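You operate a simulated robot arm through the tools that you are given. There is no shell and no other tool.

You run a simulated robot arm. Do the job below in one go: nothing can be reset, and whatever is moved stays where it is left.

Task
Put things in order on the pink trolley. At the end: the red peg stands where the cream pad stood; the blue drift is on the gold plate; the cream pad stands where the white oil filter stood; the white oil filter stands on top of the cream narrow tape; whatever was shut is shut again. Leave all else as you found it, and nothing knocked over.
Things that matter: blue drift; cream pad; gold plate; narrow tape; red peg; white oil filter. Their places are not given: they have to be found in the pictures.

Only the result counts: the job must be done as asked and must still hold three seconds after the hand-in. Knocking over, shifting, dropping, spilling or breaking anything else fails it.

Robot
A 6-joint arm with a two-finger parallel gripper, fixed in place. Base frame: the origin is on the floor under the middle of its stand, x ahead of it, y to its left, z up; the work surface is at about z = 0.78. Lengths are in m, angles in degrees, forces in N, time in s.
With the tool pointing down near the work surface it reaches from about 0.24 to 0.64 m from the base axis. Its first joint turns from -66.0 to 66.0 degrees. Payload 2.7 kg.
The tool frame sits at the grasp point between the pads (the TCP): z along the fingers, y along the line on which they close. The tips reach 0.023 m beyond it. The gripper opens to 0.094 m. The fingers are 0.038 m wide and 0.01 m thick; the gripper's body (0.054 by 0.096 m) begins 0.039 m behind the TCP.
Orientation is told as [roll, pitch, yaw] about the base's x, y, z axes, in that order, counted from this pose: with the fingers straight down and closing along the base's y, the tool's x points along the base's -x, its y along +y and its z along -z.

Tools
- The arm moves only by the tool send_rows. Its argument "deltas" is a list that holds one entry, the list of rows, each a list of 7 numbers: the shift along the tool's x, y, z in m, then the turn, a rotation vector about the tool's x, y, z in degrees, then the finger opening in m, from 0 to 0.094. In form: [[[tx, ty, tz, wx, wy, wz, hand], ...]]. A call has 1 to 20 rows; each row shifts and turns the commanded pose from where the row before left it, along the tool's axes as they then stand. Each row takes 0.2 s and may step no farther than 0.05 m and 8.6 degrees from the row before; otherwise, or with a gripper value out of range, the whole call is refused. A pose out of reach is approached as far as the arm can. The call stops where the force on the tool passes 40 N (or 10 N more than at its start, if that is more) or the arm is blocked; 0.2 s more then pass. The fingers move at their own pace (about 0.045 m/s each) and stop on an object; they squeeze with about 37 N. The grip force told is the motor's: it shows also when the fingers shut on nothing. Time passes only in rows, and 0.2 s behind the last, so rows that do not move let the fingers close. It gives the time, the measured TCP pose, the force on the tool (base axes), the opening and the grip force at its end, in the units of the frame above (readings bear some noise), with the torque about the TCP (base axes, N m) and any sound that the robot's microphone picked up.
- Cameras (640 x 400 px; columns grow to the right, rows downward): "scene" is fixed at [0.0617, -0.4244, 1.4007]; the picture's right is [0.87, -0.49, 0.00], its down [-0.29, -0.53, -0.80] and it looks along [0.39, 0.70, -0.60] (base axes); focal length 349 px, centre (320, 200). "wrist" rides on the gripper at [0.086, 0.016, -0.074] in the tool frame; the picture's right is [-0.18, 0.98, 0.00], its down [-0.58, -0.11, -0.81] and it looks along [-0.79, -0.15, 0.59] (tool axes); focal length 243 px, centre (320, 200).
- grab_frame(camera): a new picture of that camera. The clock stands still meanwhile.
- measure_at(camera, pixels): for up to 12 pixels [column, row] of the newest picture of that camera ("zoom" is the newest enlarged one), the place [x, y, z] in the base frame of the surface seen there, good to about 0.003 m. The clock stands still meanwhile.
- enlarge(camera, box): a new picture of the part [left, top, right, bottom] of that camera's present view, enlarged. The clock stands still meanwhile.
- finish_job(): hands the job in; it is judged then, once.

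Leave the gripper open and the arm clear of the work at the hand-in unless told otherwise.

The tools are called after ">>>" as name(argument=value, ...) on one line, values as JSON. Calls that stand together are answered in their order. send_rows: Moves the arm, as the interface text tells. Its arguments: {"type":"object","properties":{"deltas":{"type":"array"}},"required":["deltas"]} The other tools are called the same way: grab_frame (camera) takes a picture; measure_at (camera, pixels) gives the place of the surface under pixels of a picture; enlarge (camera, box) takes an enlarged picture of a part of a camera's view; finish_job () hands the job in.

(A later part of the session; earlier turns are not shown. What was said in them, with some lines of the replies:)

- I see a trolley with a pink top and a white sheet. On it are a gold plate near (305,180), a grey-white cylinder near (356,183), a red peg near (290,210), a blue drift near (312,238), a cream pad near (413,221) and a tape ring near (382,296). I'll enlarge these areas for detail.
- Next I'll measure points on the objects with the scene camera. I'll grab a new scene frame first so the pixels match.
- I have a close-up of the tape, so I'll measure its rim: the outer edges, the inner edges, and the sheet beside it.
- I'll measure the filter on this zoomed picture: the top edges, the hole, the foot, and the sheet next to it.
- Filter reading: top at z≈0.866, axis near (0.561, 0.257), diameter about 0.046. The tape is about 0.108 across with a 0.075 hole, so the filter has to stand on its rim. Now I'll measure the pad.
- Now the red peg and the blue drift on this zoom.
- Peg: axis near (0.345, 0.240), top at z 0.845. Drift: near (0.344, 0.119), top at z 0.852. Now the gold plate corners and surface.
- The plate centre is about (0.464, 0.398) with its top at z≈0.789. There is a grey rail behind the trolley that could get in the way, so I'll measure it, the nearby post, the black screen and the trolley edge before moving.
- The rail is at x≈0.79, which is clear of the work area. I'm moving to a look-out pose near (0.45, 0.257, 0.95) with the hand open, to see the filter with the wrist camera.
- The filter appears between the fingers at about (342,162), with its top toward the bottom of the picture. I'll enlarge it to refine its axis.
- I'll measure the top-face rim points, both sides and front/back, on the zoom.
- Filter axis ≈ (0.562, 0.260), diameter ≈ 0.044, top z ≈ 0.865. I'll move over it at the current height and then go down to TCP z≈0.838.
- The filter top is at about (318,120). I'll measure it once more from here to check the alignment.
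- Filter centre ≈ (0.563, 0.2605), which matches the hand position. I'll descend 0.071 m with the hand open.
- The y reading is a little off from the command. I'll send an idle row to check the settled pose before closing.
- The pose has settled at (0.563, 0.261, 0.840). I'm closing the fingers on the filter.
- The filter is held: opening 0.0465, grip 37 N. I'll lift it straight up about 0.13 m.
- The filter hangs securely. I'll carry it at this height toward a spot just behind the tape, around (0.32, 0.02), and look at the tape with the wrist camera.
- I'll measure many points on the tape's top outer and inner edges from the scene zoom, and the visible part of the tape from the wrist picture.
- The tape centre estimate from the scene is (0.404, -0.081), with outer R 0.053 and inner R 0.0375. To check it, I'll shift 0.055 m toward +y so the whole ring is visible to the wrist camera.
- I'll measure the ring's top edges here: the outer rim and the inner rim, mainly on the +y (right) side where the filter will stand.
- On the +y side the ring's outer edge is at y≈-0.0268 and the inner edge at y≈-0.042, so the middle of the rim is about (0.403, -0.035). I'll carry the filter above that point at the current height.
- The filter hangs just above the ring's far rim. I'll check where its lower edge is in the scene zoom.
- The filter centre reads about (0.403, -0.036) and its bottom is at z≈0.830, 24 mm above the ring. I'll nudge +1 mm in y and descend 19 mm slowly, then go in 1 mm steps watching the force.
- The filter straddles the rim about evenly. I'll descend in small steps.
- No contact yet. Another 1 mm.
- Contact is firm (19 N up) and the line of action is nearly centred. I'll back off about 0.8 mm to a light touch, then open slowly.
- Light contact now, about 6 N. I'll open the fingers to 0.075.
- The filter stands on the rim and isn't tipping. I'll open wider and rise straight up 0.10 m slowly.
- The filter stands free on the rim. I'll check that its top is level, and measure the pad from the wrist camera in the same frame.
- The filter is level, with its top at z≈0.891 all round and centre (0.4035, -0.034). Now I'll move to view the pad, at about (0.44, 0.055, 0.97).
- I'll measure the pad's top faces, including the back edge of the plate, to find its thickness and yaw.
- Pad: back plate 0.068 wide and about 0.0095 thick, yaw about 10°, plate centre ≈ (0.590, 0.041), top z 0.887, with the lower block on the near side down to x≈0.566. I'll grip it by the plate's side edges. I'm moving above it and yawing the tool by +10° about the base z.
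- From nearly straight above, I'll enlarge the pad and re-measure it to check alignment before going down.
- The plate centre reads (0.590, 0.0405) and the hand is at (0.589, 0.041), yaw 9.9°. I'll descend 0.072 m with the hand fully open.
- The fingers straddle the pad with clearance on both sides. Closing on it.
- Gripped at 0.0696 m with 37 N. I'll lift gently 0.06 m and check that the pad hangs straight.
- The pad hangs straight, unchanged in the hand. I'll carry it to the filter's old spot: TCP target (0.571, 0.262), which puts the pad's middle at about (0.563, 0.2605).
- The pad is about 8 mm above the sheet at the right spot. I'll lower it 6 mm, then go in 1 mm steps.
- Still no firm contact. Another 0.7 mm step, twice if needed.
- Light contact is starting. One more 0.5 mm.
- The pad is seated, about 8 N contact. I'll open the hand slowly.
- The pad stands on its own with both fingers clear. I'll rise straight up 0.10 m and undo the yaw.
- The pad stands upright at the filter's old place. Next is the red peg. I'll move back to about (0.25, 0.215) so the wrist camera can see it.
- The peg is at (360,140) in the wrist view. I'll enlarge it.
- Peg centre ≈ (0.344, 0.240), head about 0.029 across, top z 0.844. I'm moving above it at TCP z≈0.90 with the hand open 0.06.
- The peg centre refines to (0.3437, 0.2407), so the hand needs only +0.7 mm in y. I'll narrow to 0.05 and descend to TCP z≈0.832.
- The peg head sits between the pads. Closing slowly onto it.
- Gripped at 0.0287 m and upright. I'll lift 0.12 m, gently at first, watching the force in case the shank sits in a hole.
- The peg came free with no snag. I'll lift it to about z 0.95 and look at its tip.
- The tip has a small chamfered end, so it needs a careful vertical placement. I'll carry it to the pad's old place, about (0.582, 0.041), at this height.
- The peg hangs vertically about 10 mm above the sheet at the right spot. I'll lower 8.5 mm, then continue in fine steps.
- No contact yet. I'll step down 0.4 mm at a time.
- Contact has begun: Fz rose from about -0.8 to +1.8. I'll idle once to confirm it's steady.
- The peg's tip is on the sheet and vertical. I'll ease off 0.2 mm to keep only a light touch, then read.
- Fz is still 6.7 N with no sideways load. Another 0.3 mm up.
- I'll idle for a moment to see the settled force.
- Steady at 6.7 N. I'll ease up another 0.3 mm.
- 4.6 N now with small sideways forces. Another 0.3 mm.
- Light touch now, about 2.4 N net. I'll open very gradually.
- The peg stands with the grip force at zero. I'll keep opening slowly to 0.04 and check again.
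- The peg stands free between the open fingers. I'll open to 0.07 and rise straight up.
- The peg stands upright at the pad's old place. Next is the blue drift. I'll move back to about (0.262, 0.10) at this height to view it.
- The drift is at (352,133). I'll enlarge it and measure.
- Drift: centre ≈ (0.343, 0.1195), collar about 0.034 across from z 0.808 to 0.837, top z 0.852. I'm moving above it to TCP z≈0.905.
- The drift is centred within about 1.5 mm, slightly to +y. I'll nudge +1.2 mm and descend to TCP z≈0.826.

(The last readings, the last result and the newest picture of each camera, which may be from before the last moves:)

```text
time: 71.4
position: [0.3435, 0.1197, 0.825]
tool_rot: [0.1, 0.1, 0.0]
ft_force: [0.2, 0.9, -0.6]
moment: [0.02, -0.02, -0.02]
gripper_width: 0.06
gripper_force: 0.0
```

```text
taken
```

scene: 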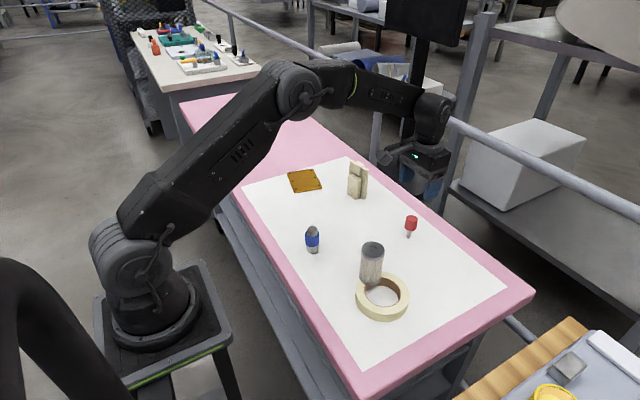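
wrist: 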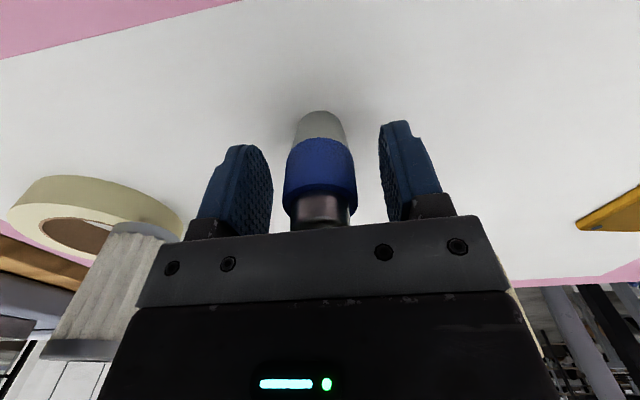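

The drift's collar is between the pads. Closing gently.

>>> send_rows(deltas=[[[0, 0, 0, 0, 0, 0, 0.052], [0, 0, 0, 0, 0, 0, 0.044], [0, 0, 0, 0, 0, 0, 0.039], [0, 0, 0, 0, 0, 0, 0.035], [0, 0, 0, 0, 0, 0, 0.031], [0, 0, 0, 0, 0, 0, 0.025], [0, 0, 0, 0, 0, 0, 0.025], [0, 0, 0, 0, 0, 0, 0.025]]])

>>> enlarge(camera="wrist", box=[220, 95, 430, 235])

>>> enlarge(camera="scene", box=[280, 190, 350, 270])

```text
time: 73.2
position: [0.3424, 0.1204, 0.8253]
tool_rot: [0.0, 0.1, 0.0]
ft_force: [0.2, -0.4, 1.0]
moment: [0.01, -0.03, 0.01]
gripper_width: 0.0331
gripper_force: 36.8
```

```text
2.86 times, centred on (325, 165) of wrist
```

zoom: 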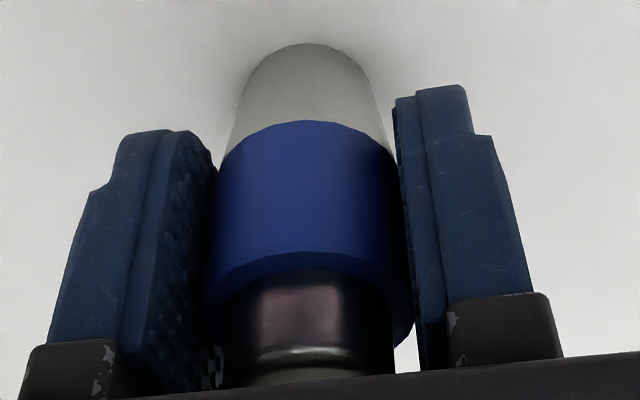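

```text
5.00 times, centred on (315, 230) of scene
```

zoom: 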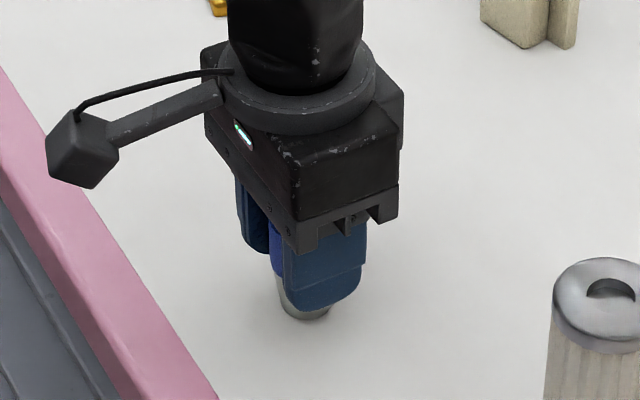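

Gripped at 0.0331 m. I'll lift 0.10 m, gently first.

>>> send_rows(deltas=[[[0, 0, -0.004, 0, 0, 0, 0.025], [0, 0, -0.016, 0, 0, 0, 0.025], [0, 0, -0.026, 0, 0, 0, 0.025], [0, 0, -0.03, 0, 0, 0, 0.025], [0, 0, -0.024, 0, 0, 0, 0.025], [0, 0, 0, 0, 0, 0, 0.025]]])

>>> grab_frame(camera="scene")

```text
time: 74.6
position: [0.3424, 0.1199, 0.9278]
tool_rot: [0.0, -0.1, -0.1]
ft_force: [-0.5, 0.5, -2.4]
moment: [0.01, -0.01, 0.03]
gripper_width: 0.0331
gripper_force: 36.6
```

```text
taken
```

scene: 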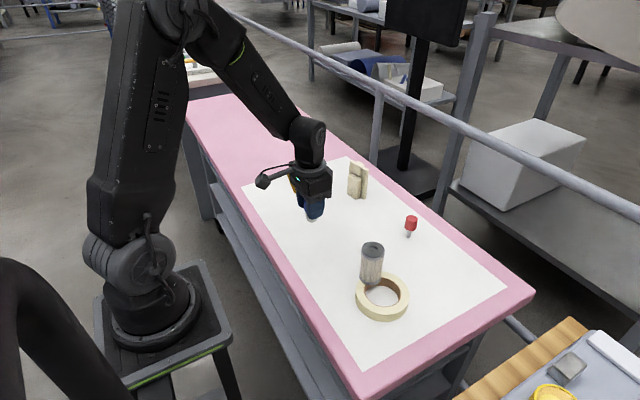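

The drift is up. I'll carry it over the gold plate to about (0.462, 0.396).

>>> send_rows(deltas=[[[-0.00661, 0.0153, 0, 0, 0, 0, 0.025], [-0.01322, 0.03059, 0, 0, 0, 0, 0.025], [-0.01322, 0.03059, 0, 0, 0, 0, 0.025], [-0.01322, 0.03059, 0, 0, 0, 0, 0.025], [-0.01322, 0.03059, 0, 0, 0, 0, 0.025], [-0.01322, 0.03059, 0, 0, 0, 0, 0.025], [-0.01322, 0.03059, 0, 0, 0, 0, 0.025], [-0.01322, 0.03059, 0, 0, 0, 0, 0.025], [-0.01322, 0.03059, 0, 0, 0, 0, 0.025], [-0.00661, 0.0153, 0, 0, 0, 0, 0.025], [0, 0, 0, 0, 0, 0, 0.025], [0, 0, 0, 0, 0, 0, 0.025]]])

>>> send_rows(deltas=[[[0, 0, 0.025, 0, 0, 0, 0.025], [0, 0, 0.025, 0, 0, 0, 0.025], [0, 0, 0.02, 0, 0, 0, 0.025], [0, 0, 0.008, 0, 0, 0, 0.025], [0, 0, 0, 0, 0, 0, 0.025], [0, 0, 0, 0, 0, 0, 0.025]]])

>>> grab_frame(camera="wrist")

>>> enlarge(camera="scene", box=[260, 120, 350, 210])

```text
time: 77.2
position: [0.46, 0.3939, 0.9266]
tool_rot: [0.0, 0.0, 0.0]
ft_force: [-0.3, 0.8, -1.9]
moment: [0.03, 0.02, -0.02]
gripper_width: 0.0332
gripper_force: 36.8
```

```text
time: 78.6
position: [0.4607, 0.3954, 0.8472]
tool_rot: [0.0, 0.0, 0.0]
ft_force: [0.0, -0.9, -2.4]
moment: [0.01, 0.01, 0.0]
gripper_width: 0.0331
gripper_force: 37.0
```

```text
taken
```

wrist: 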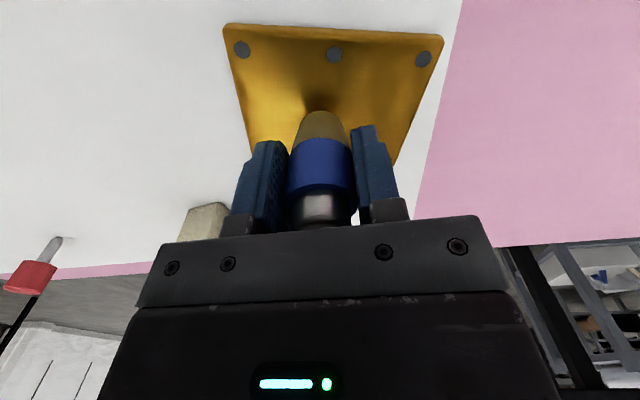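

```text
4.44 times, centred on (305, 165) of scene
```

zoom: 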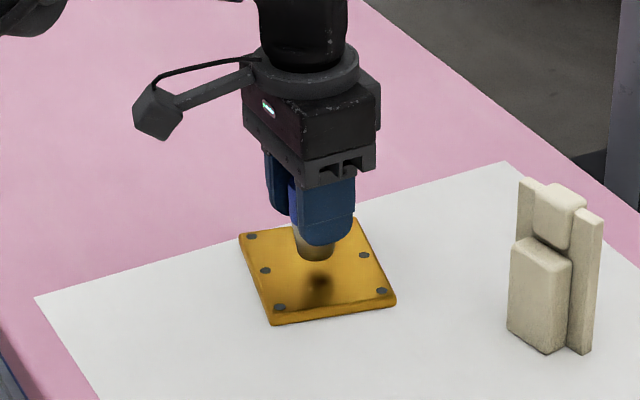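

The drift is centred over the plate, about 13 mm above it. I'll lower 10.5 mm, then go in fine steps.

>>> send_rows(deltas=[[[0, 0, 0.004, 0, 0, 0, 0.025], [0, 0, 0.004, 0, 0, 0, 0.025], [0, 0, 0.0025, 0, 0, 0, 0.025], [0, 0, 0, 0, 0, 0, 0.025], [0, 0, 0, 0, 0, 0, 0.025]]])

>>> send_rows(deltas=[[[0, 0, 0.001, 0, 0, 0, 0.025], [0, 0, 0, 0, 0, 0, 0.025]]])

>>> send_rows(deltas=[[[0, 0, 0.0007, 0, 0, 0, 0.025], [0, 0, 0, 0, 0, 0, 0.025]]])

```text
time: 79.8
position: [0.462, 0.3953, 0.8371]
tool_rot: [0.1, 0.0, 0.0]
ft_force: [0.3, -0.3, -1.6]
moment: [0.01, -0.01, -0.01]
gripper_width: 0.0334
gripper_force: 36.9
```

```text
time: 80.4
position: [0.4621, 0.3947, 0.8353]
tool_rot: [0.0, 0.0, 0.0]
ft_force: [0.7, 0.0, -1.6]
moment: [-0.03, 0.01, -0.03]
gripper_width: 0.0328
gripper_force: 36.4
```

```text
time: 81.0
position: [0.4609, 0.3955, 0.8354]
tool_rot: [0.0, 0.0, 0.0]
ft_force: [0.3, 0.3, -2.1]
moment: [-0.03, 0.0, 0.01]
gripper_width: 0.0329
gripper_force: 37.2
```

Not touching yet (Fz -2 is just the drift's weight). Continuing in 0.6 mm steps.

>>> send_rows(deltas=[[[0, 0, 0.0006, 0, 0, 0, 0.025], [0, 0, 0, 0, 0, 0, 0.025]]])

>>> send_rows(deltas=[[[0, 0, 0.0005, 0, 0, 0, 0.025], [0, 0, 0, 0, 0, 0, 0.025]]])

```text
time: 81.6
position: [0.4612, 0.3956, 0.8345]
tool_rot: [0.0, 0.0, 0.0]
ft_force: [0.2, -1.5, 0.2]
moment: [0.03, -0.03, -0.04]
gripper_width: 0.0328
gripper_force: 36.4
```

```text
time: 82.2
position: [0.4605, 0.3966, 0.8339]
tool_rot: [0.0, -0.1, 0.0]
ft_force: [-1.6, -1.8, 4.7]
moment: [-0.07, 0.03, -0.03]
gripper_width: 0.0329
gripper_force: 36.8
```

Contact now, about 6.7 N net. I'll ease off 0.2 mm and open gradually.

>>> send_rows(deltas=[[[0, 0, -0.0002, 0, 0, 0, 0.025], [0, 0, 0, 0, 0, 0, 0.03], [0, 0, 0, 0, 0, 0, 0.0325], [0, 0, 0, 0, 0, 0, 0.0335], [0, 0, 0, 0, 0, 0, 0.034], [0, 0, 0, 0, 0, 0, 0.035], [0, 0, 0, 0, 0, 0, 0.036], [0, 0, 0, 0, 0, 0, 0.038], [0, 0, 0, 0, 0, 0, 0.041], [0, 0, 0, 0, 0, 0, 0.045], [0, 0, 0, 0, 0, 0, 0.05], [0, 0, 0, 0, 0, 0, 0.05]]])

>>> grab_frame(camera="wrist")

>>> enlarge(camera="scene", box=[260, 120, 350, 210])

```text
time: 84.8
position: [0.4603, 0.3947, 0.8339]
tool_rot: [0.0, 0.0, -0.1]
ft_force: [-1.1, 0.3, 0.6]
moment: [0.04, -0.01, 0.0]
gripper_width: 0.0501
gripper_force: 0.0
```

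```text
taken
```

wrist: 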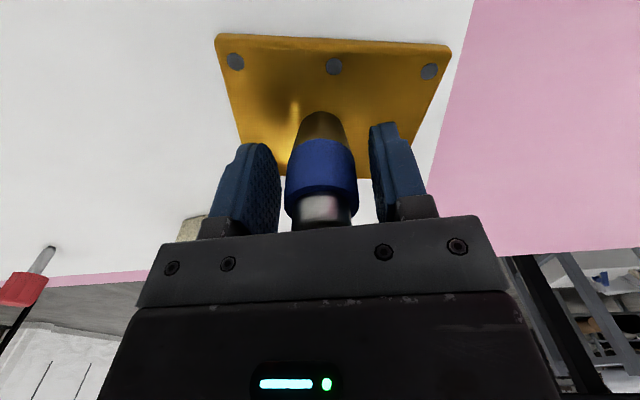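

```text
4.44 times, centred on (305, 165) of scene
```

zoom: 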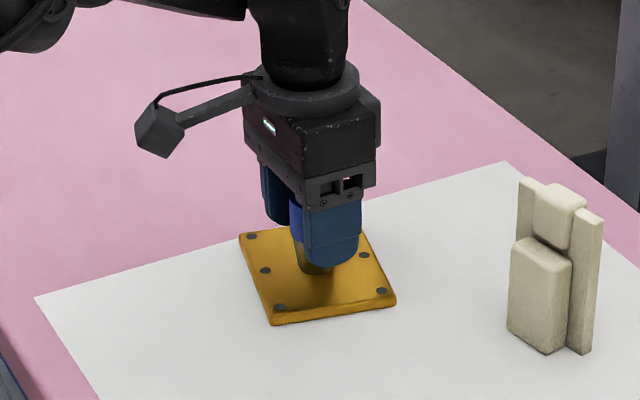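

The drift stands free on the plate. I'll open wider, rise straight up, then back away toward the base to clear the work.

>>> send_rows(deltas=[[[0, 0, 0, 0, 0, 0, 0.06], [0, 0, 0, 0, 0, 0, 0.07], [0, 0, 0, 0, 0, 0, 0.07], [0, 0, -0.01, 0, 0, 0, 0.07], [0, 0, -0.02, 0, 0, 0, 0.07], [0, 0, -0.03, 0, 0, 0, 0.07], [0, 0, -0.03, 0, 0, 0, 0.07], [0, 0, -0.04, 0, 0, 0, 0.08], [0, 0, -0.04, 0, 0, 0, 0.094], [0, 0, -0.04, 0, 0, 0, 0.094], [0, 0, -0.04, 0, 0, 0, 0.094], [0.02, -0.02, -0.03, 0, 0, 0, 0.094], [0.02, -0.03, 0, 0, 0, 0, 0.094], [0.02, -0.035, 0, 0, 0, 0, 0.094], [0.02, -0.035, 0, 0, 0, 0, 0.094], [0, 0, 0, 0, 0, 0, 0.094]]])

>>> grab_frame(camera="scene")

>>> grab_frame(camera="wrist")

>>> enlarge(camera="scene", box=[270, 140, 430, 330])

```text
time: 88.2
position: [0.3815, 0.2752, 1.1166]
tool_rot: [0.0, 0.0, 0.1]
ft_force: [-0.2, 0.2, -0.1]
moment: [-0.02, 0.02, 0.03]
gripper_width: 0.0939
gripper_force: 0.0
```

```text
taken
```

scene: 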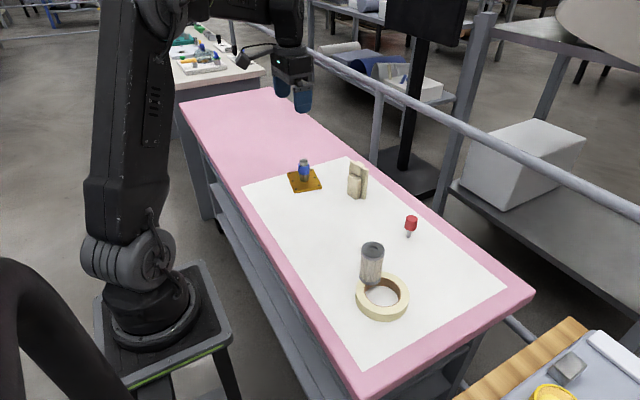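

```text
taken
```

wrist: 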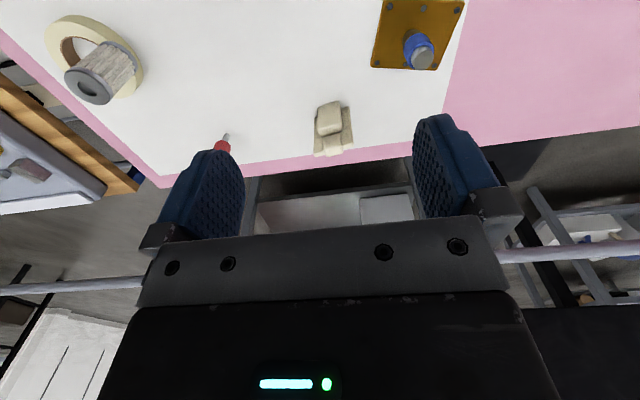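

```text
2.11 times, centred on (350, 235) of scene
```

zoom: 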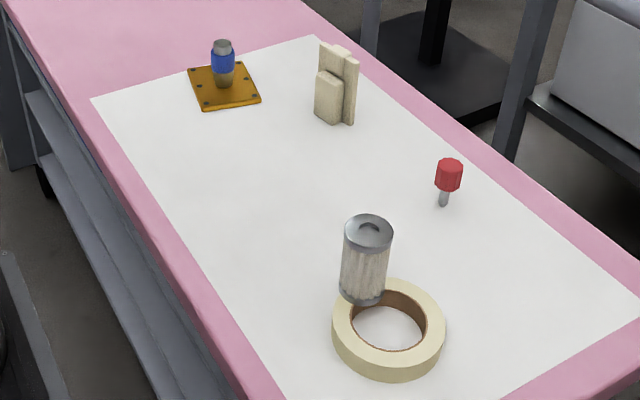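

Everything stands as asked. As a last check, I'll measure the peg top, pad top, filter top, drift top, tape rim and plate corners.

>>> measure_at(camera="zoom", pixels=[[448, 162], [444, 205], [340, 52], [335, 120], [368, 228], [362, 300], [222, 45], [390, 365], [192, 70], [255, 100], [336, 330], [442, 325]])

>>> enlarge(camera="scene", box=[340, 230, 424, 330])

```text
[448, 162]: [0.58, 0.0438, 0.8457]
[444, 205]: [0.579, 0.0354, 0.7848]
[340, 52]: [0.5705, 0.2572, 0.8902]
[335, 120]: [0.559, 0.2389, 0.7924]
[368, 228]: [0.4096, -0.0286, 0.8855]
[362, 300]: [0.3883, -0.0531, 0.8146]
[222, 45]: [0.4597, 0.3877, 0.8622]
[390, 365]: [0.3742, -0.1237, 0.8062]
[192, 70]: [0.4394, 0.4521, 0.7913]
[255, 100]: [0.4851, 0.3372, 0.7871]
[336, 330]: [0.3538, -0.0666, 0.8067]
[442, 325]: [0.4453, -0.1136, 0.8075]
```

```text
4.00 times, centred on (382, 280) of scene
```

zoom: 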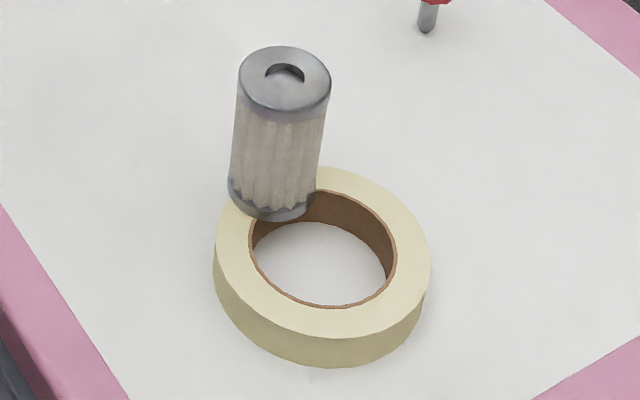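

The measurements agree:
- **Peg:** at (0.58, 0.04), where the pad stood.
- **Pad:** at about (0.563, 0.26), where the filter stood.
- **Filter:** upright on the tape's rim, steady for over a minute.
- **Drift:** upright on the gold plate.
- **Tape and plate:** not moved.

Nothing shut had to be opened. The hand is open and clear, so I'm handing the job in.

>>> finish_job()

```text
The job is handed in.
```

The job is handed in, and everything on the pink trolley is where you asked. My last check before the hand-in showed:

- **Red peg:** stands upright where the cream pad stood, at about (0.58, 0.04).
- **Cream pad:** stands upright where the white oil filter stood, at about (0.563, 0.26).
- **White oil filter:** stands upright on the rim of the cream narrow tape. The tape's hole (about 75 mm) is wider than the filter (about 45 mm), so it could not stand over the middle. It had stood steady there for over a minute.
- **Blue drift:** stands upright near the middle of the gold plate.

The tape and the gold plate did not move, and nothing was knocked over. I saw nothing shut on the trolley and opened nothing. The gripper is open and the arm is clear of the work.
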